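You operate a simulated robot arm through the tools that you are given. There is no shell and no other tool. Be economical: measure what you need, move in short steps, check, and stop when the job is done.

You run a simulated two-armed robot. Do the job below in one go: nothing can be reset, and whatever is moved stays where it is left.

TASK
Open the washer lid, put the socket from the top of the folding table in the inside of the washer and shut the lid again. Take the 340 g screws jar from the top of the folding table and leave it on the top of the parts chest. Stack the small grey box that says "washers" from the top of the folding table on top of the small grey box that says "screws". Pick up the blue soda box with one hand, pass it to the other hand and put it on the top of the workbench. Put the steel cup in the inside of the laundry tub. Stack the can marked "lemon" from the top of the laundry counter on top of the can marked "lime". Any order will do. Set down upright: screws jar, steel cup.

The check looks at the end state, three seconds after you hand in, the way a careful person would. Anything else that was tipped, shoved, dropped, spilled or broken makes it a failure. Lids that push on must go on centred and level and be pressed home; caps that screw on are set level and turned clockwise until they are tight.

THE ROBOT
Two 7-joint arms with two-finger grippers on one trunk, on a base that drives. Base frame: it is fixed to the floor where the robot stands at the start and does not move with it; the origin is under the middle of the robot, x ahead of it, y to its left, z up. Readings come in m, degrees, newtons and seconds.
The left shoulder is at the start at [0.024, 0.218, 1.28], the right one opposite. With the tool pointing down near the work surface each hand reaches from about 0.1 to 0.7 m from the robot's upright axis, wherever it stands, measured 20 degrees to its own side. Places, roughly: blue soda box [2.5, -1.75, 0.75]; green can, teal can, yellow can [1.75, -1, 1]; inside of the laundry tub [0.2, 0.6, 0.6]; inside of the washer [0.7, 0.2, 0.6]; screws jar [3, -2.5, 0.75]; small grey box [2.5, -2, 0.75]; socket [3.25, -2.5, 0.75]; steel cup (7x8x8 cm) [2.4, -1.7, 0.8]; top of the parts chest (20x16 cm) [-2.24, -2.44, 0.92]; top of the workbench [-2, -2.3, 0.8]; washer lid [0.7, 0.2, 0.9]. Payload 2.2 kg a hand.
The TCP of each hand is the grasp point between the finger pads, 0.019 m short of the fingertips. In the tool frame z runs along the fingers and y along their closing line. The gripper opens to 0.116 m. The gripper's body begins 0.07 m behind the TCP.
Orientation is told as [roll, pitch, yaw] about the base's x, y, z axes, in that order, counted from this pose: with the fingers straight down and closing along the base's y, the tool's x points along the base's -x, its y along +y and its z along -z.

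THE INTERFACE
- The arms move only by the tool servo_tool. It takes "left_targets", "right_targets" or both (then of equal length, played together; a hand with none holds still); each is a list of rows, each a list of 7 numbers: the opening, from 0 (shut) to 1 (fully open), then the shift along the tool's x, y, z in m, then the turn, a rotation vector about the tool's x, y, z in degrees. In form: [[claw, dx, dy, dz, rx, ry, rz], ...]. A call has 1 to 8 rows; each row is the pose to reach, as a shift and turn from the pose commanded when the call began, along the tool's axes at that moment. Each row takes 0.2 s and may step no farther than 0.05 m and 8.6 degrees from the row before; otherwise, or with a gripper value out of range, the whole call is refused. A pose out of reach is approached as far as the arm can. The call stops where the force on the tool passes 40 N (or 10 N more than at its start, if that is more) or the arm is blocked; 0.2 s more then pass. The fingers move at their own pace and stop on an object; they squeeze with about 30 N. The grip force told is the motor's: it shows also when the fingers shut on nothing. Time passes only in rows, and 0.2 s behind the last, so rows that repeat a pose let the fingers close. It gives the time, the measured TCP pose, the force on the tool (base axes), the opening and the grip force at its end, in the units of the frame above (readings bear some noise), with the torque about the TCP (base axes, N m) and any sound that the robot's microphone picked up.
- Cameras (640 x 400 px; columns grow to the right, rows downward): "scene" is now at [0.1306, 0.0362, 1.4759]; the picture's right is [0.36, -0.93, 0.00], its down [-0.27, -0.11, -0.96] and it looks along [0.89, 0.34, -0.29] (base axes); focal length 214 px, centre (320, 200). "left" rides on the left gripper at [0.069, 0.015, -0.097] in its tool frame; the picture's right is [-0.21, 0.98, 0.00], its down [-0.76, -0.17, -0.63] and it looks along [-0.62, -0.14, 0.78] (tool axes); focal length 251 px, centre (320, 200). "right" rides on the right gripper at [0.069, -0.015, -0.097] in its tool frame; the picture's right is [0.21, 0.98, 0.00], its down [-0.76, 0.17, -0.63] and it looks along [-0.62, 0.14, 0.78] (tool axes); focal length 251 px, centre (320, 200). There is no depth. A picture from a camera that has moved, and an enlarged one, comes with that camera's place and axes in the base frame and with its lens.
- snapshot(camera): a new picture of that camera. The clock stands still meanwhile.
- slide_trunk(by): slides the trunk up (or, below 0, down) by that many m; the arms and the scene camera ride with it, the base frame stays. It gives what a move gives, with no picture.
- drive_base(legs): drives the robot by 1 to 6 legs, each [ahead, left, turn to the left] in m, m and degrees, along the robot's own axes; the way and the turn of a leg run together, so that a leg with both is an arc; at most 1.5 m and 180 degrees a leg. The arms and the cameras ride along, it lands a little off, and it stops where it bumps. It gives what a move gives.
- aim_head(pan, tilt): turns the head with the scene camera to pan (to the left, within 80 degrees either way) and tilt (down, from -29 to 69), counted from straight ahead of the robot. It gives what a move gives.
- zoom(camera, box): a new picture of the part [left, top, right, bottom] of that camera's present view, enlarged. The clock stands still meanwhile.
- job_done(): hands the job in; it is judged then, once.

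Work in short steps. Places have to be worked out from the pictures, the camera data and where the tool is seen: move nearer, look again, correct. Check each grasp and each placing, and mend what went wrong. You have 217 turns and 212 pictures in all, those below and enlarged ones among them. Open the grippers and draw the arms clear of the work before you hand the job in, unless the task says otherwise; then end with one line.

The tools are called as a command line: name --argument value ..., lists and objects as JSON in quotes. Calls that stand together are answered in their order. servo_tool: Moves the arms, as the interface text tells. Its arguments: {"type":"object","properties":{"left_targets":{"type":"array","items":{"type":"array","items":{"type":"number"}}},"right_targets":{"type":"array","items":{"type":"array","items":{"type":"number"}}}},"required":[]} The other tools are called the same way: slide_trunk (by) slides the trunk up or down; drive_base (legs) drives the base; aim_head (pan, tilt) turns the head that bears the scene camera; snapshot (camera) takes a picture; zoom (camera, box) takes an enlarged picture of a part of a camera's view; job_done () hands the job in.

At the start:

```text
time: 0.0
left_position: [0.4714, 0.4537, 1.519]
left_orientation: [-0.1, -0.1, 0.0]
left_wrist_force: [-0.1, -0.1, 0.9]
left_torque: [0.01, 0.02, 0.01]
left_opening: 0.1159
left_grasp_force: 0.1
right_position: [0.3275, -0.0325, 1.5185]
right_orientation: [0.0, 0.0, 0.0]
right_wrist_force: [-0.2, 0.2, 0.3]
right_torque: [-0.01, 0.05, -0.01]
right_opening: 0.1161
right_grasp_force: 0.1
trunk travel left (down, up): [-0.425, 0.065]
robot x, y, heading: [0.001, 0.0018, 0.1]
head pan, tilt: [21.0, 16.9]
```

scene: 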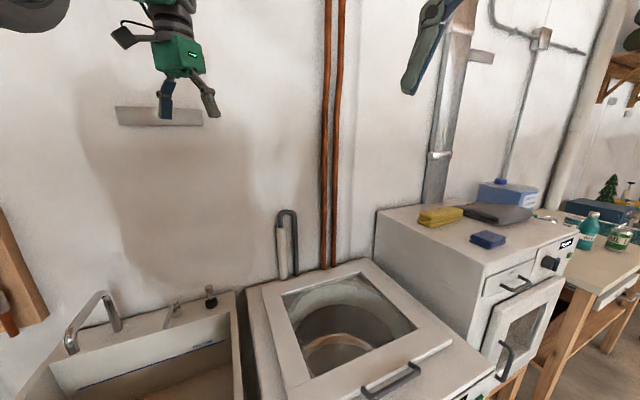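
right: 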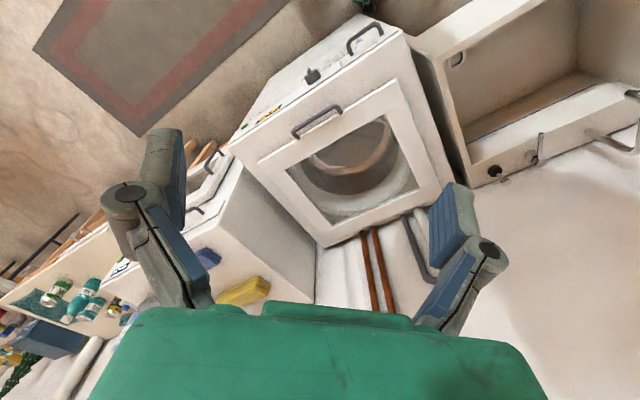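
left: 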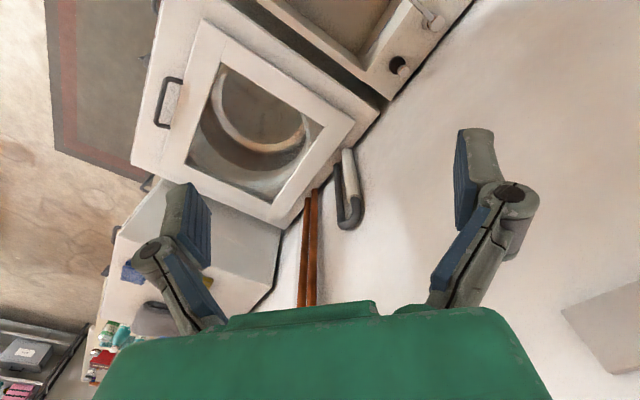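

I begin by looking around: head to the right, to see the counter and table.

aim_head --pan -30 --tilt 20

snapshot --camera "scene"

aim_head --pan -75 --tilt 20

snapshot --camera "scene"

aim_head --pan 25 --tilt 45

snapshot --camera "scene"

```text
time: 1.2
left_position: [0.4701, 0.4523, 1.521]
left_orientation: [0.0, 0.0, 0.0]
left_wrist_force: [-0.1, 0.1, 0.4]
left_torque: [0.0, 0.06, 0.0]
left_opening: 0.1159
left_grasp_force: 0.1
right_position: [0.3254, -0.0344, 1.5187]
right_orientation: [0.0, -0.2, -0.1]
right_wrist_force: [-0.1, -0.3, 0.4]
right_torque: [0.02, -0.01, -0.01]
right_opening: 0.1161
right_grasp_force: 0.1
trunk travel left (down, up): [-0.425, 0.065]
robot x, y, heading: [-0.0026, -0.0018, 0.1]
head pan, tilt: [-30.0, 20.0]
```

```text
208 pictures are left
camera scene: at [0.1243, -0.0439, 1.471], right [-0.5, -0.87, 0.0], down [-0.3, 0.17, -0.94], along [0.81, -0.47, -0.34], focal length 214 px, centre (320, 200)
```

scene: 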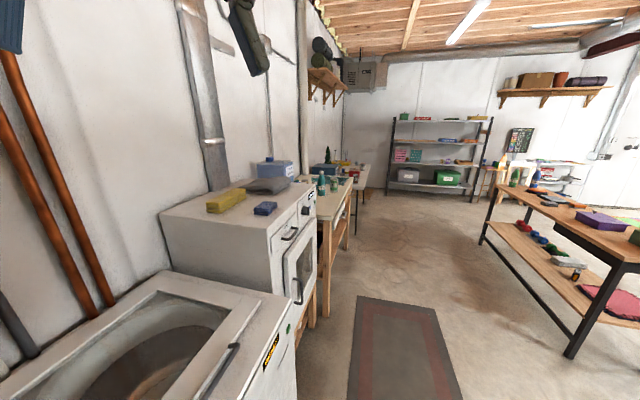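

```text
time: 2.3
left_position: [0.4687, 0.4523, 1.5201]
left_orientation: [0.0, 0.0, 0.0]
left_wrist_force: [0.4, -0.4, 0.2]
left_torque: [-0.02, 0.02, 0.01]
left_opening: 0.116
left_grasp_force: 0.0
right_position: [0.3233, -0.033, 1.519]
right_orientation: [0.0, -0.1, 0.0]
right_wrist_force: [0.7, -0.2, 0.0]
right_torque: [-0.05, -0.02, 0.03]
right_opening: 0.1161
right_grasp_force: 0.1
trunk travel left (down, up): [-0.425, 0.065]
robot x, y, heading: [0.002, 0.0005, 0.1]
head pan, tilt: [-75.0, 20.0]
```

```text
207 pictures are left
camera scene: at [0.0674, -0.0873, 1.4713], right [-0.97, -0.26, 0.0], down [-0.09, 0.33, -0.94], along [0.24, -0.91, -0.34], focal length 214 px, centre (320, 200)
```

scene: 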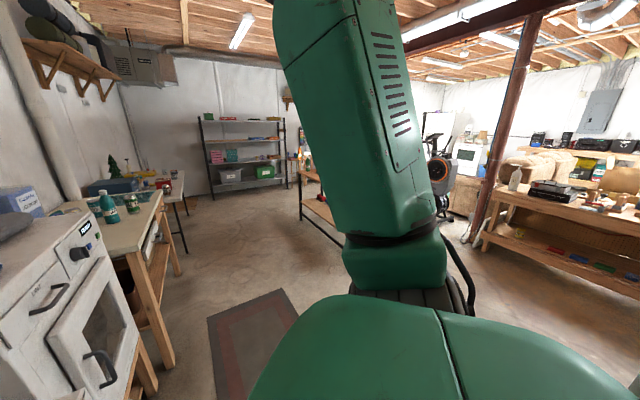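

```text
time: 4.1
left_position: [0.4679, 0.4533, 1.521]
left_orientation: [0.0, -0.1, 0.0]
left_wrist_force: [0.2, 0.1, 0.6]
left_torque: [-0.02, -0.01, 0.01]
left_opening: 0.1159
left_grasp_force: 0.1
right_position: [0.3243, -0.0332, 1.5192]
right_orientation: [0.0, -0.1, 0.0]
right_wrist_force: [-0.1, 0.5, 0.1]
right_torque: [0.04, 0.0, 0.04]
right_opening: 0.116
right_grasp_force: 0.1
trunk travel left (down, up): [-0.425, 0.065]
robot x, y, heading: [-0.0018, 0.0011, -0.0]
head pan, tilt: [25.0, 45.0]
```

```text
206 pictures are left
camera scene: at [0.117, 0.037, 1.4323], right [0.42, -0.91, 0.0], down [-0.64, -0.3, -0.7], along [0.64, 0.3, -0.71], focal length 214 px, centre (320, 200)
```

scene: 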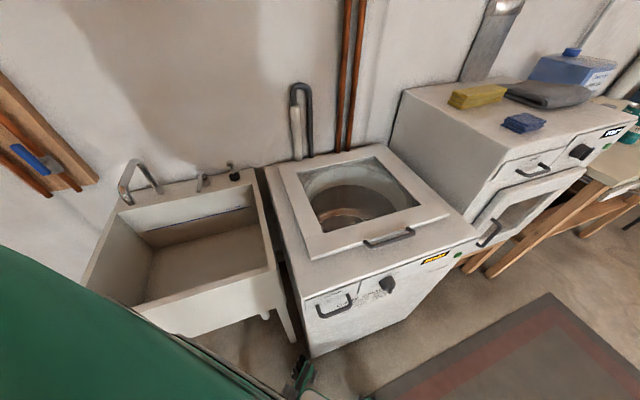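

The washer stands turned 45 degrees with its front facing (-0.7,-0.7). I look at the lid handle more closely.

zoom --camera "scene" --box '[260, 130, 480, 300]'

```text
2.35 times, centred on (370, 215) of scene
camera zoom: at [0.117, 0.037, 1.4323], right [0.42, -0.91, 0.0], down [-0.64, -0.3, -0.7], along [0.64, 0.3, -0.71], focal length 505 px, centre (202, 165)
```

zoom: 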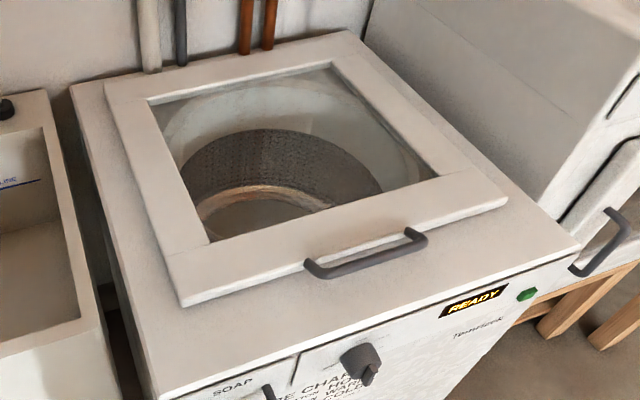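

The handle is a D-bar on the lid's front edge near [0.52, 0.01, 0.92], and the lid hinges about 0.46 m behind it. I turn the robot to face the washer squarely and line the right shoulder up with the handle.

drive_base --legs '[[0, 0, 45], [0, -0.16, 0]]'

aim_head --pan -15 --tilt 60

snapshot --camera "scene"

```text
time: 7.6
left_position: [0.0888, 0.5739, 1.506]
left_orientation: [-2.0, 0.1, 45.1]
left_wrist_force: [-1.3, 0.4, 0.7]
left_torque: [-0.12, -0.18, 0.03]
left_opening: 0.1159
left_grasp_force: 0.1
right_position: [0.3287, 0.1298, 1.5179]
right_orientation: [-2.1, -0.1, 45.1]
right_wrist_force: [-1.9, 2.2, -2.8]
right_torque: [-0.15, -0.19, 0.03]
right_opening: 0.1159
right_grasp_force: 0.0
trunk travel left (down, up): [-0.425, 0.065]
robot x, y, heading: [0.1126, -0.1134, 44.8]
head pan, tilt: [25.0, 45.0]
```

```text
time: 8.6
left_position: [0.116, 0.5375, 1.5224]
left_orientation: [-0.1, -0.3, 45.2]
left_wrist_force: [-0.9, -0.1, 1.2]
left_torque: [0.03, -0.08, -0.01]
left_opening: 0.116
left_grasp_force: 0.1
right_position: [0.3556, 0.0916, 1.5176]
right_orientation: [-0.2, -0.3, 45.2]
right_wrist_force: [0.1, 0.1, -0.9]
right_torque: [-0.01, -0.03, -0.01]
right_opening: 0.116
right_grasp_force: 0.1
trunk travel left (down, up): [-0.425, 0.065]
robot x, y, heading: [0.1096, -0.1098, 44.9]
head pan, tilt: [-15.0, 60.0]
```

```text
204 pictures are left
camera scene: at [0.1695, -0.0208, 1.4126], right [0.5, -0.86, 0.03], down [-0.74, -0.44, -0.5], along [0.45, 0.23, -0.86], focal length 214 px, centre (320, 200)
```

scene: 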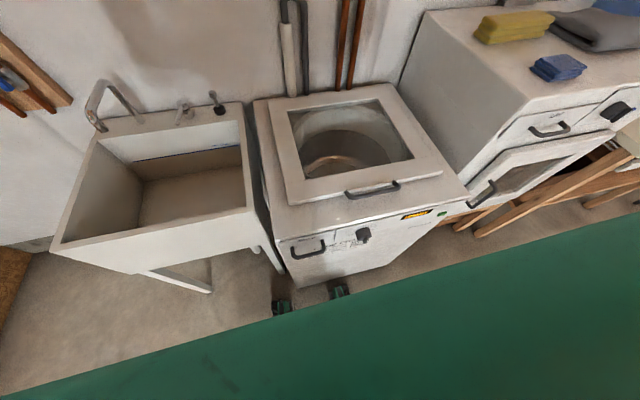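

The handle bar is near [0.532, 0.005, 0.92], about 0.38 ahead and 0.22 right of the robot. I turn the right gripper so that its fingers close in the fore-aft plane, and bring it down and to the right.

servo_tool --right_targets '[[0.5, 0, -0.022, 0.04, 0, 0, 8.6], [0.5, 0, -0.044, 0.08, 0, 0, 17.2], [0.5, 0, -0.066, 0.12, 0, 0, 25.8], [0.5, 0, -0.088, 0.16, 0, 0, 34.4], [0.5, 0, -0.11, 0.2, 0, 0, 43], [0.5, 0, -0.132, 0.24, 0, 0, 51.6], [0.5, 0, -0.154, 0.28, 0, 0, 60.2], [0.5, 0, -0.176, 0.32, 0, 0, 68.8]]'

```text
time: 9.4
left_position: [0.0575, 0.5968, 1.4984]
left_orientation: [-3.0, 0.0, 45.6]
left_wrist_force: [-3.0, 2.1, -1.8]
left_torque: [-0.16, -0.28, 0.02]
left_opening: 0.1161
left_grasp_force: 0.0
right_position: [0.3459, 0.1124, 1.4215]
right_orientation: [-1.1, -1.4, 21.7]
right_wrist_force: [23.1, 53.3, 24.5]
right_torque: [-6.71, 4.83, -3.32]
right_opening: 0.058
right_grasp_force: 0.0
trunk travel left (down, up): [-0.425, 0.065]
robot x, y, heading: [0.1014, -0.0986, 45.4]
head pan, tilt: [-15.0, 60.0]
stopped in row 3 (right hand): the force on the tool passed its limit at 49 N (the readings are from after the stop); the commanded pose is now the measured one
```

The right hand met something at once, with the force pointing up and left. I look.

snapshot --camera "right"

aim_head --pan -15 --tilt 25

snapshot --camera "scene"

```text
203 pictures are left
camera right: at [0.2842, 0.0735, 1.5174], right [-0.56, 0.83, -0.03], down [0.62, 0.44, 0.65], along [0.55, 0.35, -0.76], focal length 251 px, centre (320, 200)
```

right: 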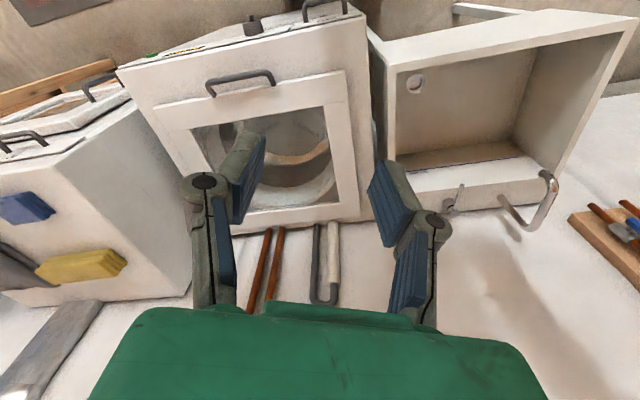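

```text
time: 10.4
left_position: [0.057, 0.5971, 1.4982]
left_orientation: [-2.9, -0.1, 45.5]
left_wrist_force: [-1.7, 1.3, -1.1]
left_torque: [-0.11, -0.17, 0.05]
left_opening: 0.116
left_grasp_force: 0.0
right_position: [0.3468, 0.111, 1.4274]
right_orientation: [-0.5, -1.4, 21.2]
right_wrist_force: [65.0, 46.8, 60.3]
right_torque: [-7.66, 12.41, -0.87]
right_opening: 0.058
right_grasp_force: 0.0
trunk travel left (down, up): [-0.425, 0.065]
robot x, y, heading: [0.0973, -0.0966, 44.5]
head pan, tilt: [-15.0, 25.0]
```

```text
202 pictures are left
camera scene: at [0.1447, 0.0132, 1.4157], right [0.53, -0.85, 0.04], down [-0.69, -0.46, -0.56], along [0.49, 0.27, -0.83], focal length 214 px, centre (320, 200)
```

scene: 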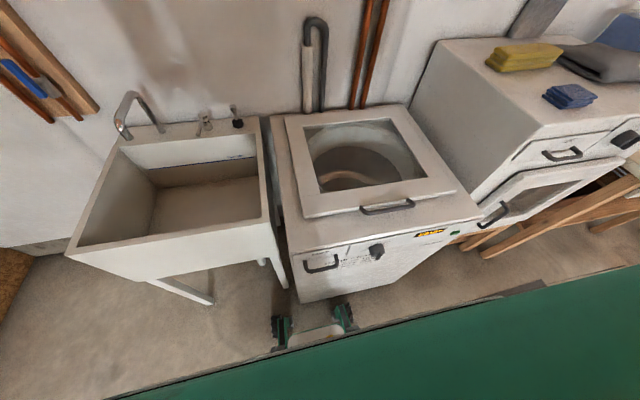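

The forearm is jammed against the head. I move the right hand forward and up to free it.

servo_tool --right_targets '[[0.5, -0.03, 0.013, -0.02, 0, 0, 0], [0.5, -0.06, 0.026, -0.04, 0, 0, 0], [0.5, -0.09, 0.04, -0.05, 0, 0, 0]]'

snapshot --camera "scene"

```text
time: 11.4
left_position: [0.0472, 0.6031, 1.4961]
left_orientation: [-3.2, -0.2, 45.5]
left_wrist_force: [-0.7, -0.7, -0.5]
left_torque: [-0.06, -0.03, 0.04]
left_opening: 0.1161
left_grasp_force: 0.2
right_position: [0.3986, 0.1854, 1.4688]
right_orientation: [-2.1, -1.4, 22.5]
right_wrist_force: [-0.5, 0.9, 0.1]
right_torque: [-0.07, -0.08, 0.0]
right_opening: 0.058
right_grasp_force: 0.1
trunk travel left (down, up): [-0.425, 0.065]
robot x, y, heading: [0.0902, -0.0978, 44.8]
head pan, tilt: [-15.0, 25.0]
stopped in row 3 (right hand): the arm was blocked; the commanded pose is now the measured one
```

```text
201 pictures are left
camera scene: at [0.163, 0.0278, 1.4613], right [0.5, -0.87, 0.04], down [-0.34, -0.24, -0.91], along [0.8, 0.44, -0.42], focal length 214 px, centre (320, 200)
```

scene: 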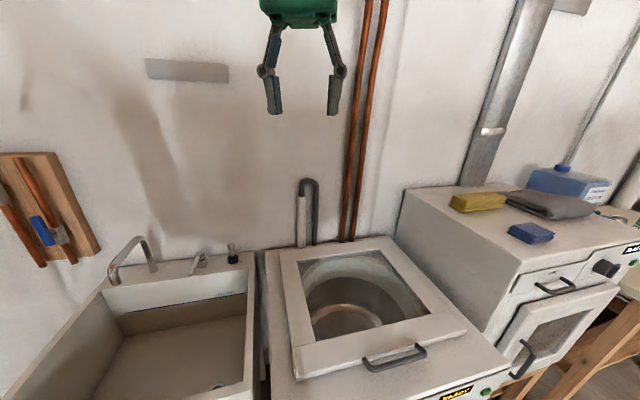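

The robot seems slightly tilted; I check both wrist views before going on.

snapshot --camera "left"

aim_head --pan 60 --tilt 0

snapshot --camera "scene"

aim_head --pan -60 --tilt 0

snapshot --camera "scene"

```text
200 pictures are left
camera left: at [-0.0169, 0.5695, 1.5926], right [-0.55, 0.84, -0.05], down [0.62, 0.45, 0.64], along [0.56, 0.32, -0.76], focal length 251 px, centre (320, 200)
```

left: 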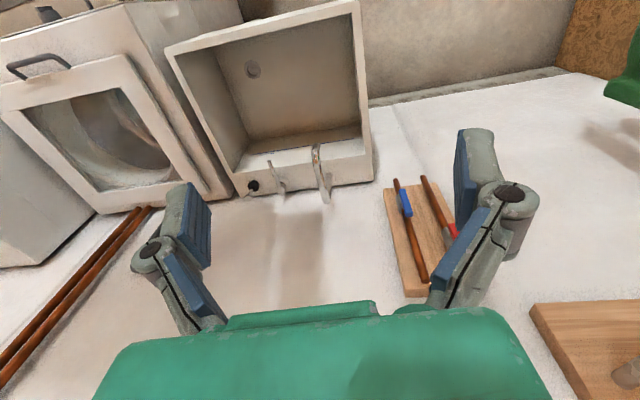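

```text
time: 12.9
left_position: [0.1051, 0.5421, 1.5206]
left_orientation: [0.0, -0.1, 45.7]
left_wrist_force: [-0.3, -0.3, -0.1]
left_torque: [0.06, -0.05, -0.04]
left_opening: 0.1159
left_grasp_force: 0.1
right_position: [0.4607, 0.1284, 1.4643]
right_orientation: [0.8, 0.2, 22.9]
right_wrist_force: [0.5, 0.5, -0.2]
right_torque: [-0.07, 0.05, 0.0]
right_opening: 0.058
right_grasp_force: 0.0
trunk travel left (down, up): [-0.425, 0.065]
robot x, y, heading: [0.1031, -0.1056, 45.3]
head pan, tilt: [60.0, 0.0]
```

```text
199 pictures are left
camera scene: at [0.1556, -0.0236, 1.5037], right [0.96, 0.26, -0.03], down [-0.03, 0.03, -1.0], along [-0.26, 0.96, 0.03], focal length 214 px, centre (320, 200)
```

scene: 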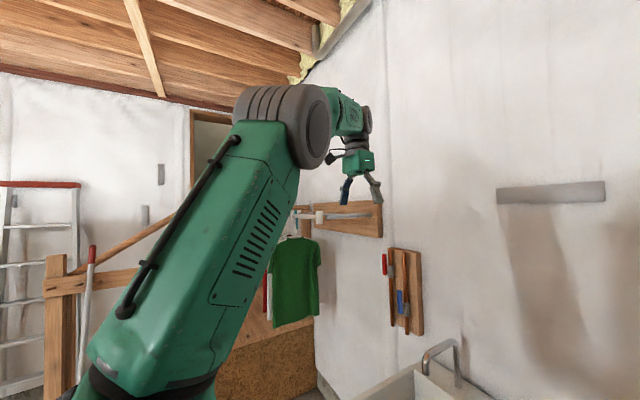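

```text
time: 14.9
left_position: [0.0921, 0.5553, 1.5135]
left_orientation: [-0.7, 0.1, 46.0]
left_wrist_force: [-0.7, 0.6, -0.2]
left_torque: [-0.04, -0.08, -0.01]
left_opening: 0.1161
left_grasp_force: 0.1
right_position: [0.4469, 0.1414, 1.4632]
right_orientation: [0.1, 0.1, 23.1]
right_wrist_force: [0.7, 0.6, -1.1]
right_torque: [-0.02, 0.05, -0.04]
right_opening: 0.0578
right_grasp_force: 0.0
trunk travel left (down, up): [-0.425, 0.065]
robot x, y, heading: [0.0991, -0.1008, 45.2]
head pan, tilt: [-60.0, 0.0]
```

```text
198 pictures are left
camera scene: at [0.2612, -0.1273, 1.4967], right [-0.25, -0.97, -0.01], down [-0.04, 0.02, -1.0], along [0.97, -0.25, -0.04], focal length 214 px, centre (320, 200)
```

scene: 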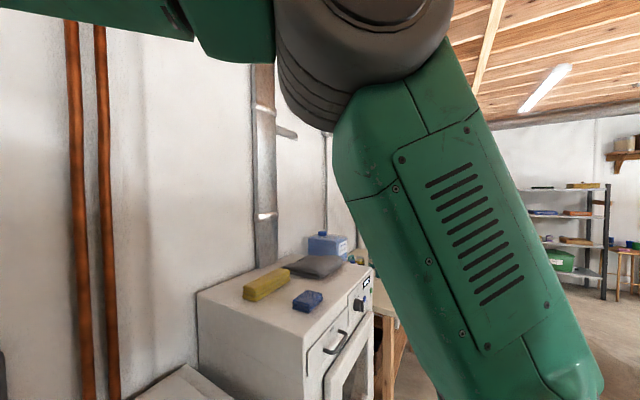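

The arms reach over elbow-up; the forearm passes just ahead of the head. I first take the right hand sideways to its own side, level, then down.

servo_tool --right_targets '[[0.5, -0.016, -0.037, 0, 0, 0, 0], [0.5, -0.032, -0.074, 0, 0, 0, 0], [0.5, -0.048, -0.112, 0.01, 0, 0, 0], [0.5, -0.064, -0.149, 0.03, 0, 0, 0], [0.5, -0.064, -0.149, 0.075, 0, 0, 8], [0.5, -0.064, -0.149, 0.12, 0, 0, 16], [0.5, -0.064, -0.149, 0.165, 0, 0, 24], [0.5, -0.064, -0.149, 0.21, 0, 0, 32]]'

aim_head --pan -10 --tilt 30

snapshot --camera "scene"

```text
time: 16.9
left_position: [0.0888, 0.548, 1.5163]
left_orientation: [-0.9, -0.4, 45.7]
left_wrist_force: [-1.6, 0.3, -0.5]
left_torque: [-0.02, -0.22, 0.03]
left_opening: 0.116
left_grasp_force: 0.1
right_position: [0.5632, 0.0242, 1.2602]
right_orientation: [0.4, -0.4, -9.3]
right_wrist_force: [-0.7, 1.7, -0.2]
right_torque: [-0.22, 0.01, -0.02]
right_opening: 0.0581
right_grasp_force: 0.1
trunk travel left (down, up): [-0.425, 0.065]
robot x, y, heading: [0.1097, -0.1105, 45.4]
head pan, tilt: [-60.0, 0.0]
stopped in row 8 (right hand): the arm was blocked; the commanded pose is now the measured one
```

```text
time: 18.1
left_position: [0.0287, 0.6115, 1.4921]
left_orientation: [-4.1, -0.6, 45.7]
left_wrist_force: [-2.1, 0.1, -1.5]
left_torque: [-0.09, -0.22, 0.01]
left_opening: 0.1159
left_grasp_force: 0.2
right_position: [0.5094, 0.0752, 1.2749]
right_orientation: [-1.1, -3.2, -9.4]
right_wrist_force: [-2.1, 1.7, -0.2]
right_torque: [-0.11, -0.12, 0.0]
right_opening: 0.0579
right_grasp_force: 0.1
trunk travel left (down, up): [-0.425, 0.065]
robot x, y, heading: [0.1008, -0.0996, 44.8]
head pan, tilt: [-10.0, 30.0]
```

```text
197 pictures are left
camera scene: at [0.1665, 0.021, 1.4546], right [0.57, -0.82, 0.04], down [-0.39, -0.31, -0.87], along [0.72, 0.48, -0.49], focal length 214 px, centre (320, 200)
```

scene: 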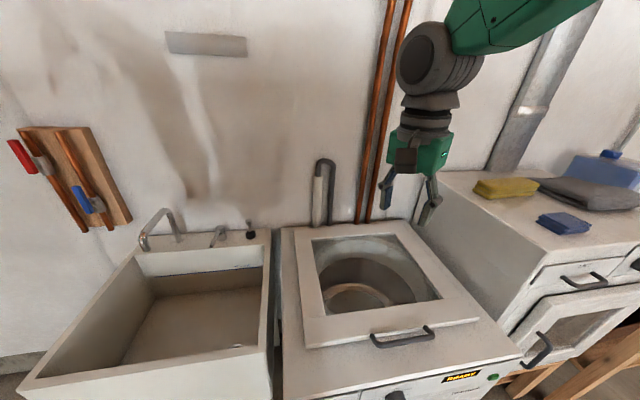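

The robot leans left by about 4 degrees, so something may be touching. I look down near the base.

aim_head --pan 30 --tilt 65

snapshot --camera "scene"

aim_head --pan -75 --tilt 55

snapshot --camera "scene"

```text
time: 19.1
left_position: [0.0284, 0.6139, 1.4929]
left_orientation: [-4.1, -0.6, 45.5]
left_wrist_force: [-1.9, 1.4, -2.7]
left_torque: [-0.16, -0.2, 0.01]
left_opening: 0.1158
left_grasp_force: 0.0
right_position: [0.5092, 0.0751, 1.2721]
right_orientation: [-1.1, -3.2, -9.5]
right_wrist_force: [-0.8, 0.9, -0.4]
right_torque: [-0.15, -0.06, -0.01]
right_opening: 0.0577
right_grasp_force: 0.1
trunk travel left (down, up): [-0.425, 0.065]
robot x, y, heading: [0.1017, -0.1036, 44.6]
head pan, tilt: [30.0, 65.0]
```

```text
196 pictures are left
camera scene: at [0.0915, 0.0445, 1.4026], right [0.97, -0.26, 0.05], down [-0.22, -0.89, -0.4], along [0.14, 0.37, -0.92], focal length 214 px, centre (320, 200)
```

scene: 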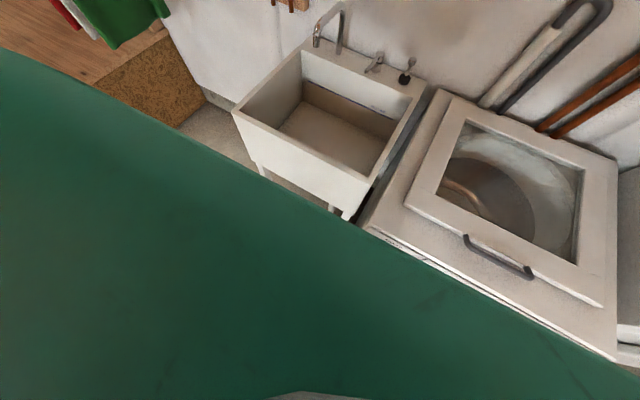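

```text
time: 20.9
left_position: [0.0269, 0.6128, 1.4923]
left_orientation: [-4.2, -0.8, 45.6]
left_wrist_force: [-2.1, 2.5, -1.6]
left_torque: [-0.09, -0.18, 0.03]
left_opening: 0.1162
left_grasp_force: 0.0
right_position: [0.5103, 0.0764, 1.2749]
right_orientation: [-1.0, -3.4, -9.2]
right_wrist_force: [-0.6, 0.6, -0.6]
right_torque: [-0.11, -0.02, 0.05]
right_opening: 0.0579
right_grasp_force: 0.1
trunk travel left (down, up): [-0.425, 0.065]
robot x, y, heading: [0.1007, -0.0985, 45.1]
head pan, tilt: [-75.0, 55.0]
```

```text
195 pictures are left
camera scene: at [0.1616, -0.0729, 1.4205], right [-0.5, -0.87, 0.01], down [-0.7, 0.39, -0.6], along [0.51, -0.31, -0.8], focal length 214 px, centre (320, 200)
```

scene: 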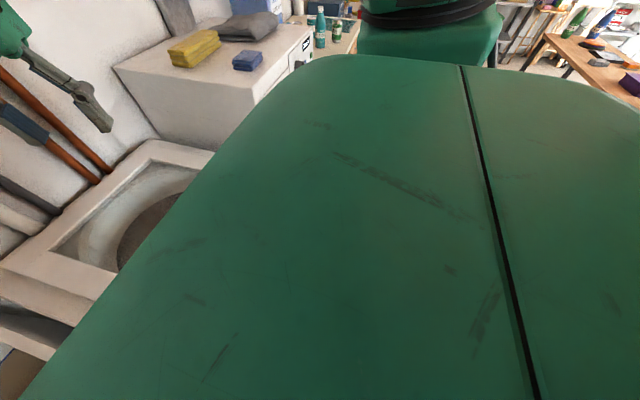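

The lean persists while nothing visible touches. I back away a little to see whether it goes.

drive_base --legs '[[-0.1, 0, 0]]'

aim_head --pan 5 --tilt 35

snapshot --camera "scene"

```text
time: 22.1
left_position: [-0.0835, 0.5841, 1.4742]
left_orientation: [-5.7, 0.2, 47.9]
left_wrist_force: [-0.6, 0.5, -3.4]
left_torque: [-0.09, -0.14, 0.01]
left_opening: 0.1162
left_grasp_force: 0.1
right_position: [0.4218, 0.0609, 1.2714]
right_orientation: [-2.6, -4.0, -6.9]
right_wrist_force: [1.8, 0.2, -1.6]
right_torque: [-0.03, 0.06, 0.01]
right_opening: 0.058
right_grasp_force: 0.0
trunk travel left (down, up): [-0.425, 0.065]
robot x, y, heading: [0.0338, -0.1562, 47.4]
head pan, tilt: [-75.0, 55.0]
```

```text
time: 23.6
left_position: [0.0588, 0.4999, 1.5417]
left_orientation: [2.4, -0.1, 54.8]
left_wrist_force: [5.5, -0.4, 6.0]
left_torque: [-0.05, 0.49, 0.0]
left_opening: 0.1161
left_grasp_force: 0.0
right_position: [0.5906, 0.0615, 1.2427]
right_orientation: [2.3, 2.5, 0.0]
right_wrist_force: [0.6, 3.3, 3.2]
right_torque: [-0.35, -0.04, -0.01]
right_opening: 0.0581
right_grasp_force: 0.1
trunk travel left (down, up): [-0.425, 0.065]
robot x, y, heading: [0.1004, -0.1075, 53.9]
head pan, tilt: [5.0, 35.0]
```

```text
194 pictures are left
camera scene: at [0.1848, 0.018, 1.4515], right [0.86, -0.51, 0.0], down [-0.3, -0.5, -0.81], along [0.41, 0.7, -0.59], focal length 214 px, centre (320, 200)
```

scene: 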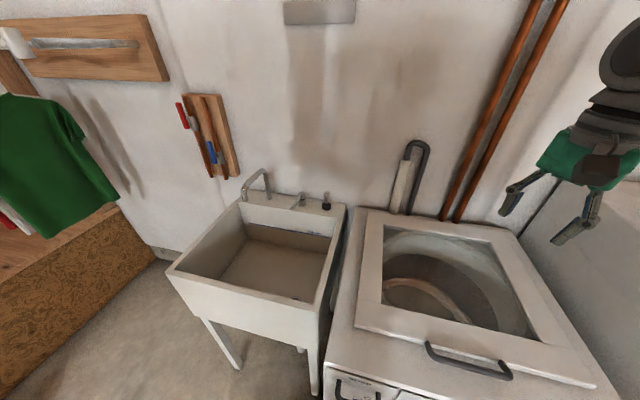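

The readings change between calls, as though the robot were still rocking. I let some time pass with the arms held still and read again.

servo_tool --right_targets '[[0.5, 0, 0, 0, 0, 0, 0], [0.5, 0, 0, 0, 0, 0, 0], [0.5, 0, 0, 0, 0, 0, 0], [0.5, 0, 0, 0, 0, 0, 0], [0.5, 0, 0, 0, 0, 0, 0], [0.5, 0, 0, 0, 0, 0, 0], [0.5, 0, 0, 0, 0, 0, 0], [0.5, 0, 0, 0, 0, 0, 0]]'

servo_tool --right_targets '[[0.5, 0, 0, 0, 0, 0, 0], [0.5, 0, 0, 0, 0, 0, 0], [0.5, 0, 0, 0, 0, 0, 0], [0.5, 0, 0, 0, 0, 0, 0], [0.5, 0, 0, 0, 0, 0, 0], [0.5, 0, 0, 0, 0, 0, 0], [0.5, 0, 0, 0, 0, 0, 0], [0.5, 0, 0, 0, 0, 0, 0]]'

snapshot --camera "right"

```text
time: 24.3
left_position: [-0.2846, 0.5469, 1.4236]
left_orientation: [-3.2, 1.6, 53.9]
left_wrist_force: [-0.3, 3.9, -1.1]
left_torque: [-0.33, -0.03, 0.02]
left_opening: 0.1155
left_grasp_force: 0.0
right_position: [0.2694, 0.0907, 1.251]
right_orientation: [-5.0, -3.3, -0.8]
right_wrist_force: [-1.5, 0.0, -3.3]
right_torque: [-0.02, -0.22, 0.05]
right_opening: 0.058
right_grasp_force: 0.1
trunk travel left (down, up): [-0.425, 0.065]
robot x, y, heading: [-0.025, -0.2186, 54.4]
head pan, tilt: [5.0, 35.0]
stopped in row 3 (left hand): the arm was blocked; the commanded pose is now the measured one
```

```text
time: 24.9
left_position: [-0.2428, 0.4802, 1.5247]
left_orientation: [-5.8, -8.6, 69.5]
left_wrist_force: [-4.9, -0.9, 2.5]
left_torque: [0.11, -0.48, -0.04]
left_opening: 0.1161
left_grasp_force: 0.0
right_position: [0.4015, 0.1212, 1.2286]
right_orientation: [1.2, -3.7, 15.1]
right_wrist_force: [-4.2, -0.8, 0.0]
right_torque: [0.04, -0.33, -0.06]
right_opening: 0.058
right_grasp_force: 0.1
trunk travel left (down, up): [-0.425, 0.065]
robot x, y, heading: [0.0436, -0.1097, 63.3]
head pan, tilt: [5.0, 35.0]
stopped in row 2 (left hand): the arm was blocked; the commanded pose is now the measured one
```

```text
193 pictures are left
camera right: at [0.3317, 0.0843, 1.3208], right [-0.46, 0.89, 0.01], down [0.65, 0.33, 0.68], along [0.6, 0.32, -0.73], focal length 251 px, centre (320, 200)
```

right: 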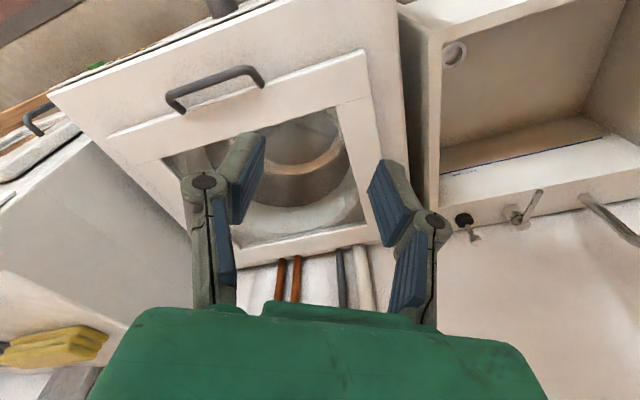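

Even with no command the base moves and turns, so it is probably jammed against the washer or the tub leg. I drive well back to free it.

drive_base --legs '[[-0.4, 0, 0]]'

servo_tool --right_targets '[[0.5, 0, 0, 0, 0, 0, 0], [0.5, 0, 0, 0, 0, 0, 0], [0.5, 0, 0, 0, 0, 0, 0], [0.5, 0, 0, 0, 0, 0, 0], [0.5, 0, 0, 0, 0, 0, 0]]'

snapshot --camera "scene"

```text
time: 25.6
left_position: [-0.1284, 0.4836, 1.5356]
left_orientation: [10.6, -4.8, 63.3]
left_wrist_force: [3.6, -1.2, 2.9]
left_torque: [0.08, 0.39, 0.09]
left_opening: 0.1159
left_grasp_force: 0.1
right_position: [0.5041, 0.092, 1.2106]
right_orientation: [3.9, 5.4, 2.8]
right_wrist_force: [2.5, -0.5, 0.5]
right_torque: [0.06, 0.27, -0.01]
right_opening: 0.0581
right_grasp_force: 0.0
trunk travel left (down, up): [-0.425, 0.065]
robot x, y, heading: [0.0744, -0.0968, 60.8]
head pan, tilt: [5.0, 35.0]
stopped in leg 1: the robot was blocked; the commanded pose is now the measured one
```

```text
time: 26.0
left_position: [-0.4123, 0.604, 1.3916]
left_orientation: [-5.4, -4.0, 66.3]
left_wrist_force: [-1.0, -2.3, -3.9]
left_torque: [0.21, -0.14, 0.09]
left_opening: 0.1155
left_grasp_force: 0.0
right_position: [0.2719, 0.2062, 1.2315]
right_orientation: [-2.8, -6.1, 5.8]
right_wrist_force: [1.8, 0.3, -0.8]
right_torque: [-0.06, 0.17, 0.08]
right_opening: 0.0584
right_grasp_force: 0.0
trunk travel left (down, up): [-0.425, 0.065]
robot x, y, heading: [0.0554, -0.0968, 62.3]
head pan, tilt: [5.0, 35.0]
stopped in row 1 (left hand): the arm was blocked; the commanded pose is now the measured one
```

```text
192 pictures are left
camera scene: at [0.0071, 0.0783, 1.4446], right [0.92, -0.38, 0.08], down [-0.16, -0.56, -0.81], along [0.35, 0.73, -0.58], focal length 214 px, centre (320, 200)
```

scene: 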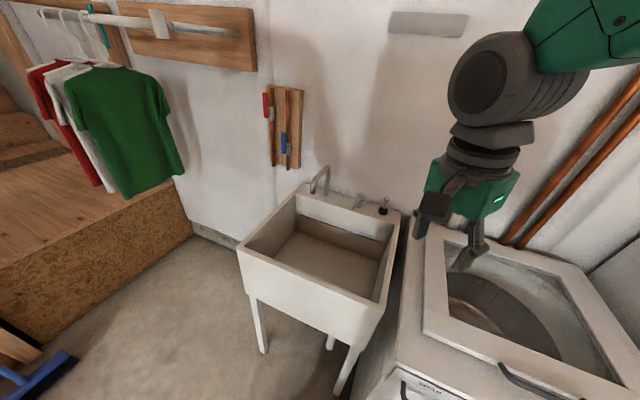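

It rocks strongly and is blocked. I look along the left arm and to both sides for what it touches.

aim_head --pan 80 --tilt 20

snapshot --camera "scene"

snapshot --camera "left"

snapshot --camera "right"

```text
time: 27.4
left_position: [-0.3842, 0.6108, 1.4108]
left_orientation: [-3.7, -3.7, 66.9]
left_wrist_force: [0.9, -0.4, -2.4]
left_torque: [0.12, 0.06, 0.06]
left_opening: 0.1161
left_grasp_force: 0.1
right_position: [0.2961, 0.2212, 1.2269]
right_orientation: [-2.9, -4.6, 6.8]
right_wrist_force: [3.3, 1.1, -0.4]
right_torque: [-0.01, 0.25, 0.03]
right_opening: 0.0579
right_grasp_force: 0.0
trunk travel left (down, up): [-0.425, 0.065]
robot x, y, heading: [0.061, -0.0826, 63.7]
head pan, tilt: [80.0, 20.0]
```

```text
191 pictures are left
camera scene: at [-0.1192, 0.0833, 1.4593], right [0.6, 0.8, 0.01], down [0.35, -0.26, -0.9], along [-0.72, 0.54, -0.44], focal length 214 px, centre (320, 200)
```

scene: 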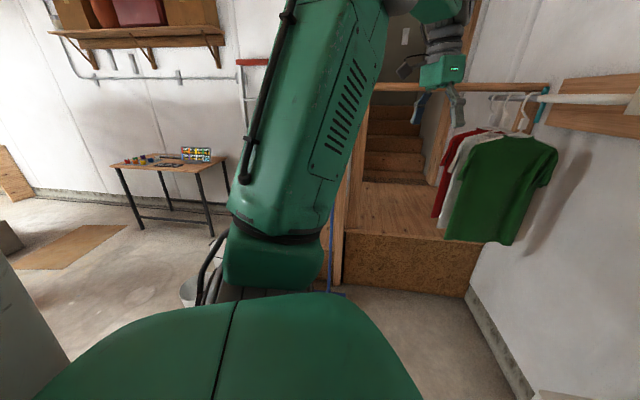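

```text
190 pictures are left
camera left: at [-0.434, 0.5497, 1.5019], right [-0.81, 0.58, -0.05], down [0.39, 0.61, 0.69], along [0.43, 0.54, -0.72], focal length 251 px, centre (320, 200)
```

left: 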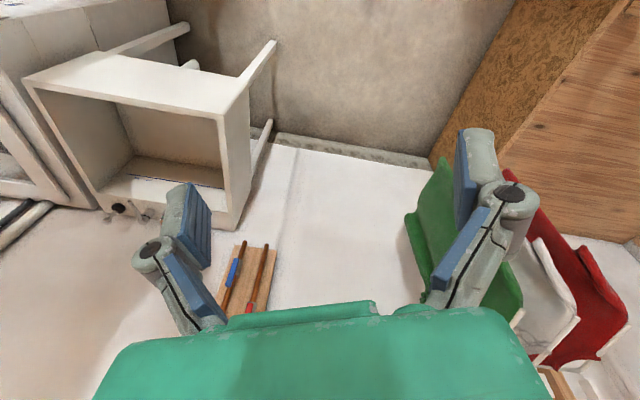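

```text
189 pictures are left
camera right: at [0.2213, 0.2022, 1.3194], right [-0.32, 0.94, -0.07], down [0.68, 0.28, 0.68], along [0.66, 0.18, -0.73], focal length 251 px, centre (320, 200)
```

right: 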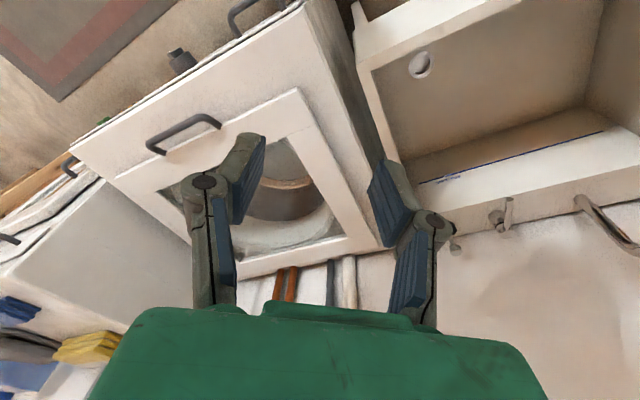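

The robot is quasi-static again but tilted. I bring the left hand in nearer to the body to steady it, then back off again.

drive_base --legs '[[-0.25, -0.1, 0]]'

aim_head --pan 0 --tilt 35

snapshot --camera "scene"

```text
time: 28.2
left_position: [-0.2393, 0.401, 1.5258]
left_orientation: [5.4, -9.8, 73.1]
left_wrist_force: [0.3, -1.7, 2.9]
left_torque: [0.16, 0.04, 0.01]
left_opening: 0.1161
left_grasp_force: 0.1
right_position: [0.4537, 0.0991, 1.1928]
right_orientation: [4.6, 3.3, 13.5]
right_wrist_force: [-0.2, -1.3, 0.5]
right_torque: [0.2, -0.08, -0.02]
right_opening: 0.0581
right_grasp_force: 0.2
trunk travel left (down, up): [-0.425, 0.065]
robot x, y, heading: [0.0773, -0.1157, 69.0]
head pan, tilt: [80.0, 20.0]
stopped in leg 1: the robot was blocked; the commanded pose is now the measured one
```

```text
time: 29.8
left_position: [-0.2219, 0.4216, 1.5176]
left_orientation: [5.6, -8.4, 72.7]
left_wrist_force: [1.1, -0.8, 0.8]
left_torque: [0.02, 0.14, 0.01]
left_opening: 0.1159
left_grasp_force: 0.1
right_position: [0.4639, 0.1104, 1.1902]
right_orientation: [4.0, 3.6, 12.9]
right_wrist_force: [0.8, -0.7, 0.5]
right_torque: [0.03, 0.06, -0.01]
right_opening: 0.058
right_grasp_force: 0.1
trunk travel left (down, up): [-0.425, 0.065]
robot x, y, heading: [0.0833, -0.112, 69.4]
head pan, tilt: [0.0, 35.0]
```

```text
188 pictures are left
camera scene: at [0.1375, 0.0062, 1.4485], right [0.93, -0.36, -0.01], down [-0.21, -0.53, -0.82], along [0.29, 0.77, -0.57], focal length 214 px, centre (320, 200)
```

scene: 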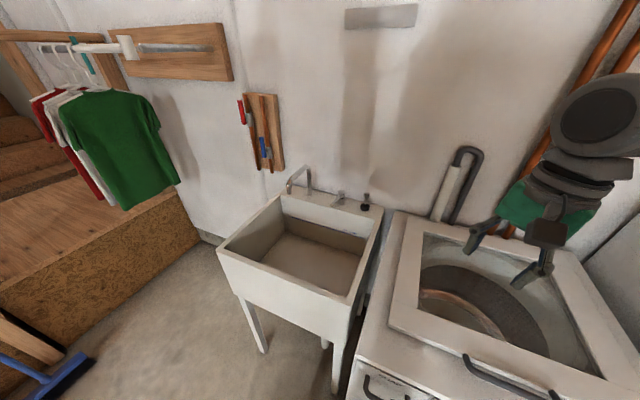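

The base still will not leave. I look right and up at the right arm, and back toward the right, for a contact.

aim_head --pan -45 --tilt -20

snapshot --camera "scene"

aim_head --pan -80 --tilt 35

snapshot --camera "scene"

```text
time: 31.0
left_position: [-0.2543, 0.437, 1.5085]
left_orientation: [4.1, -8.8, 73.1]
left_wrist_force: [-0.5, -0.1, -0.8]
left_torque: [0.0, -0.02, 0.0]
left_opening: 0.116
left_grasp_force: 0.1
right_position: [0.4401, 0.1249, 1.1948]
right_orientation: [3.4, 2.6, 13.1]
right_wrist_force: [0.6, -0.1, -0.1]
right_torque: [-0.02, -0.01, 0.02]
right_opening: 0.0579
right_grasp_force: 0.1
trunk travel left (down, up): [-0.425, 0.065]
robot x, y, heading: [0.0766, -0.1052, 69.1]
head pan, tilt: [-45.0, -20.0]
```

```text
187 pictures are left
camera scene: at [0.1552, -0.032, 1.5332], right [0.41, -0.91, 0.01], down [0.32, 0.13, -0.94], along [0.86, 0.38, 0.34], focal length 214 px, centre (320, 200)
```

scene: 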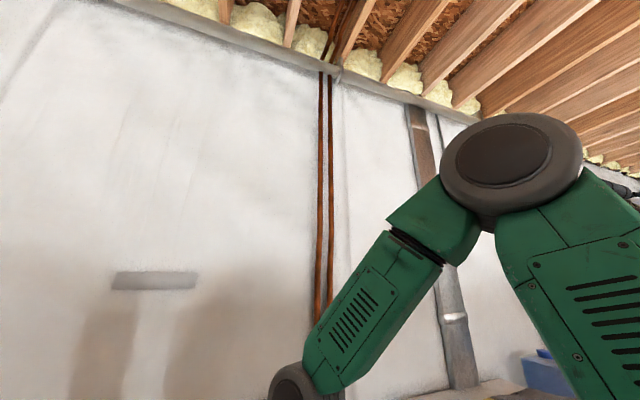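

```text
time: 32.2
left_position: [-0.2504, 0.4349, 1.5098]
left_orientation: [4.2, -8.6, 73.2]
left_wrist_force: [-0.6, -0.4, -0.7]
left_torque: [-0.02, 0.0, 0.0]
left_opening: 0.1161
left_grasp_force: 0.0
right_position: [0.4446, 0.1227, 1.1929]
right_orientation: [3.4, 2.8, 13.1]
right_wrist_force: [0.8, -0.3, -0.4]
right_torque: [-0.02, 0.01, -0.01]
right_opening: 0.0582
right_grasp_force: 0.0
trunk travel left (down, up): [-0.425, 0.065]
robot x, y, heading: [0.0809, -0.1088, 68.7]
head pan, tilt: [-80.0, 35.0]
```

```text
186 pictures are left
camera scene: at [0.1752, -0.0828, 1.4482], right [-0.19, -0.98, 0.0], down [-0.56, 0.11, -0.82], along [0.81, -0.16, -0.57], focal length 214 px, centre (320, 200)
```

scene: 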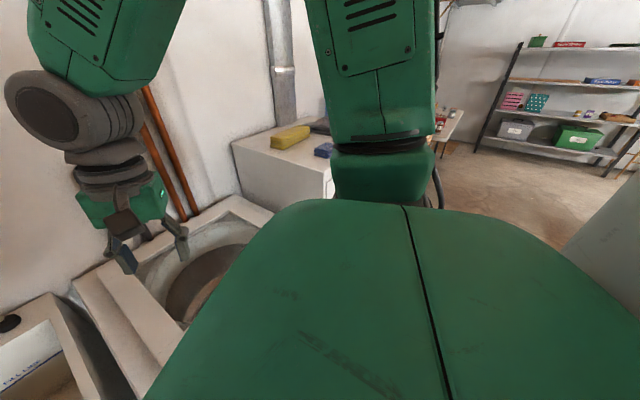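

The robot is level now. I try a small backward leg and look at the reading.

drive_base --legs '[[-0.05, 0, 0], [-0.05, 0, 0]]'

```text
time: 33.7
left_position: [-0.277, 0.3496, 1.5089]
left_orientation: [4.6, -8.3, 73.1]
left_wrist_force: [0.3, 0.4, -0.5]
left_torque: [-0.08, 0.03, -0.01]
left_opening: 0.1158
left_grasp_force: 0.0
right_position: [0.4174, 0.0369, 1.1898]
right_orientation: [3.1, 3.1, 13.2]
right_wrist_force: [0.5, 0.2, -1.6]
right_torque: [-0.06, 0.04, 0.02]
right_opening: 0.0581
right_grasp_force: 0.1
trunk travel left (down, up): [-0.425, 0.065]
robot x, y, heading: [0.0433, -0.1991, 68.9]
head pan, tilt: [-80.0, 35.0]
```

Small legs work. I turn back to face the washer in small steps.

drive_base --legs '[[0, 0, -8], [0, 0, -8], [0, 0, -8]]'

aim_head --pan 0 --tilt 40

snapshot --camera "scene"

```text
time: 35.9
left_position: [-0.0358, 0.4284, 1.5089]
left_orientation: [4.2, -8.7, 48.8]
left_wrist_force: [-0.2, 0.8, -0.2]
left_torque: [0.0, -0.02, 0.03]
left_opening: 0.1162
left_grasp_force: 0.1
right_position: [0.4696, -0.143, 1.191]
right_orientation: [3.2, 2.8, -11.2]
right_wrist_force: [-0.2, -0.2, 1.1]
right_torque: [-0.01, -0.01, 0.0]
right_opening: 0.0582
right_grasp_force: 0.1
trunk travel left (down, up): [-0.425, 0.065]
robot x, y, heading: [0.0402, -0.2006, 44.5]
head pan, tilt: [-80.0, 35.0]
```

```text
time: 37.5
left_position: [-0.0354, 0.4271, 1.5094]
left_orientation: [4.2, -8.4, 48.8]
left_wrist_force: [0.5, -0.2, 0.0]
left_torque: [0.05, 0.02, 0.02]
left_opening: 0.1158
left_grasp_force: 0.1
right_position: [0.4692, -0.1438, 1.1906]
right_orientation: [3.0, 3.0, -11.1]
right_wrist_force: [-0.2, -0.8, -0.2]
right_torque: [-0.01, 0.02, -0.03]
right_opening: 0.0582
right_grasp_force: 0.1
trunk travel left (down, up): [-0.425, 0.065]
robot x, y, heading: [0.0462, -0.2025, 44.3]
head pan, tilt: [0.0, 40.0]
```

```text
185 pictures are left
camera scene: at [0.1335, -0.1102, 1.4396], right [0.7, -0.71, 0.0], down [-0.46, -0.45, -0.76], along [0.54, 0.54, -0.64], focal length 214 px, centre (320, 200)
```

scene: 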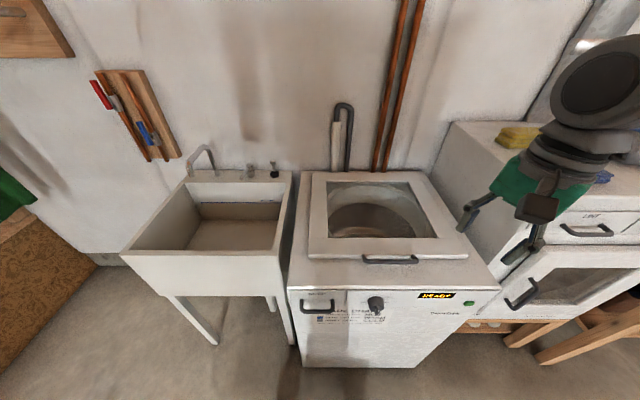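

All is steady here (about 0.1 m farther back). Handle re-estimated at [0.526, 0.002, ~0.92]. I finish turning the right gripper about its own axis.

servo_tool --right_targets '[[0.5, 0, 0, 0, 0, 0, 8], [0.5, 0, 0, 0, 0, 0, 16], [0.5, 0, 0, 0, 0, 0, 24], [0.5, 0, 0, 0, 0, 0, 32], [0.5, 0, 0, 0, 0, 0, 35]]'

```text
time: 38.6
left_position: [-0.0374, 0.4292, 1.5076]
left_orientation: [4.2, -8.4, 48.7]
left_wrist_force: [-0.4, 0.2, 0.4]
left_torque: [-0.01, 0.01, 0.02]
left_opening: 0.1161
left_grasp_force: 0.1
right_position: [0.467, -0.1421, 1.1917]
right_orientation: [1.1, 4.2, -46.2]
right_wrist_force: [0.5, -0.1, -0.3]
right_torque: [0.03, -0.03, 0.01]
right_opening: 0.0578
right_grasp_force: 0.1
trunk travel left (down, up): [-0.425, 0.065]
robot x, y, heading: [0.0418, -0.2023, 44.8]
head pan, tilt: [0.0, 40.0]
```

Now I tilt the fingers forward by 40 degrees from vertical and bring the hand to about 10 cm short of the bar.

servo_tool --right_targets '[[0.4, 0.009, 0.013, 0.02, -8, -0.8, 0], [0.4, 0.018, 0.026, 0.04, -16, -1.6, 0], [0.4, 0.027, 0.039, 0.06, -24, -2.4, 0], [0.4, 0.036, 0.052, 0.085, -32, -3.2, 0], [0.4, 0.046, 0.065, 0.115, -40, -4, 0], [0.4, 0.046, 0.075, 0.15, -40, -4, 0], [0.4, 0.046, 0.079, 0.185, -40, -4, 0]]'

snapshot --camera "right"

snapshot --camera "scene"

```text
time: 40.2
left_position: [-0.0346, 0.4294, 1.5059]
left_orientation: [4.3, -8.1, 48.8]
left_wrist_force: [-0.2, 0.0, -0.7]
left_torque: [-0.03, 0.0, -0.04]
left_opening: 0.1158
left_grasp_force: 0.2
right_position: [0.4876, -0.0431, 1.0102]
right_orientation: [41.0, 0.5, -47.6]
right_wrist_force: [-0.8, 0.7, 0.8]
right_torque: [-0.07, 0.01, 0.01]
right_opening: 0.0467
right_grasp_force: 0.2
right hand out of reach, approached as far as the arm can: row 4, 5
trunk travel left (down, up): [-0.425, 0.065]
robot x, y, heading: [0.0468, -0.1969, 44.6]
head pan, tilt: [0.0, 40.0]
```

```text
184 pictures are left
camera right: at [0.3859, -0.0424, 1.0743], right [0.4, 0.65, 0.64], down [0.3, -0.76, 0.58], along [0.86, -0.04, -0.5], focal length 251 px, centre (320, 200)
```

right: 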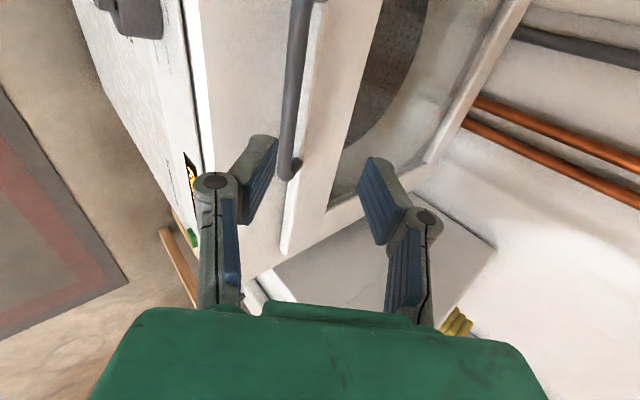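

```text
183 pictures are left
camera scene: at [0.1354, -0.1074, 1.4393], right [0.7, -0.71, 0.0], down [-0.46, -0.46, -0.76], along [0.54, 0.54, -0.65], focal length 214 px, centre (320, 200)
```

scene: 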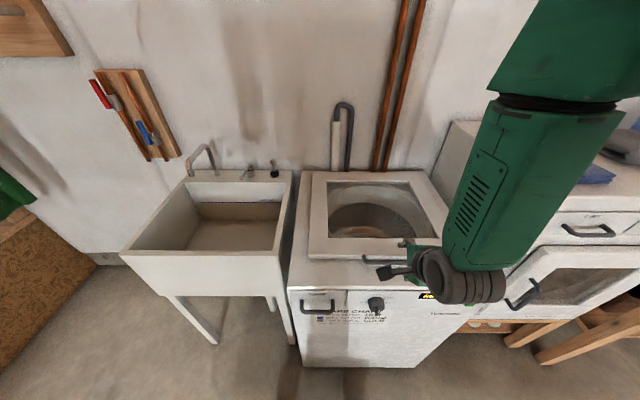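

From both views the bar lies lower than thought, about [0.574, 0.013, 0.86]. I advance most of the way along the fingers and shift slightly, then look again.

servo_tool --right_targets '[[0.35, 0, -0.008, 0.04, 0, 0, 0], [0.35, 0, -0.016, 0.08, 0, 0, 0], [0.35, 0, -0.022, 0.115, 0, 0, 0]]'

snapshot --camera "right"

zoom --camera "scene" --box '[290, 190, 510, 330]'

```text
time: 41.0
left_position: [-0.0318, 0.4257, 1.5072]
left_orientation: [4.4, -8.0, 48.7]
left_wrist_force: [0.4, 0.0, -0.3]
left_torque: [0.0, 0.03, 0.0]
left_opening: 0.116
left_grasp_force: 0.0
right_position: [0.5291, -0.0053, 0.9107]
right_orientation: [41.1, 0.6, -47.4]
right_wrist_force: [0.1, 0.2, -0.9]
right_torque: [0.02, 0.03, 0.01]
right_opening: 0.0407
right_grasp_force: 0.1
trunk travel left (down, up): [-0.425, 0.065]
robot x, y, heading: [0.0456, -0.2009, 44.7]
head pan, tilt: [0.0, 40.0]
```

```text
182 pictures are left
camera right: at [0.4273, -0.0047, 0.975], right [0.4, 0.65, 0.64], down [0.3, -0.76, 0.58], along [0.86, -0.04, -0.5], focal length 251 px, centre (320, 200)
```

right: 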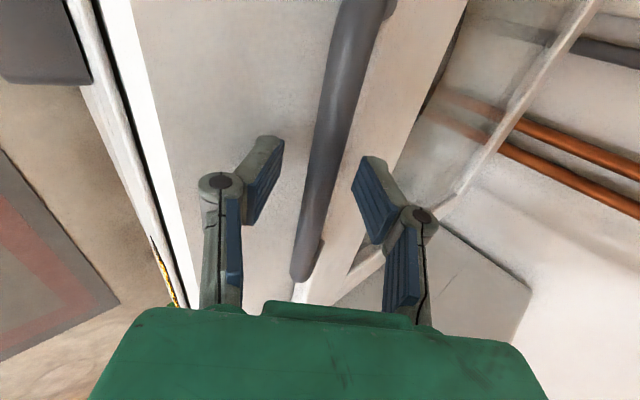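

```text
2.86 times, centred on (400, 260) of scene
camera zoom: at [0.1368, -0.1109, 1.4395], right [0.7, -0.71, 0.0], down [-0.46, -0.45, -0.76], along [0.54, 0.54, -0.65], focal length 613 px, centre (91, 29)
```

zoom: 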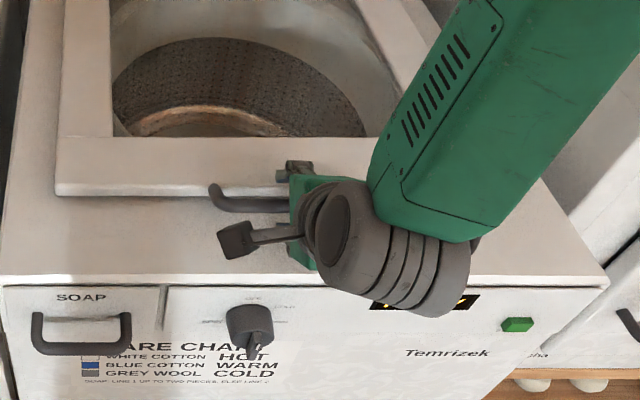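

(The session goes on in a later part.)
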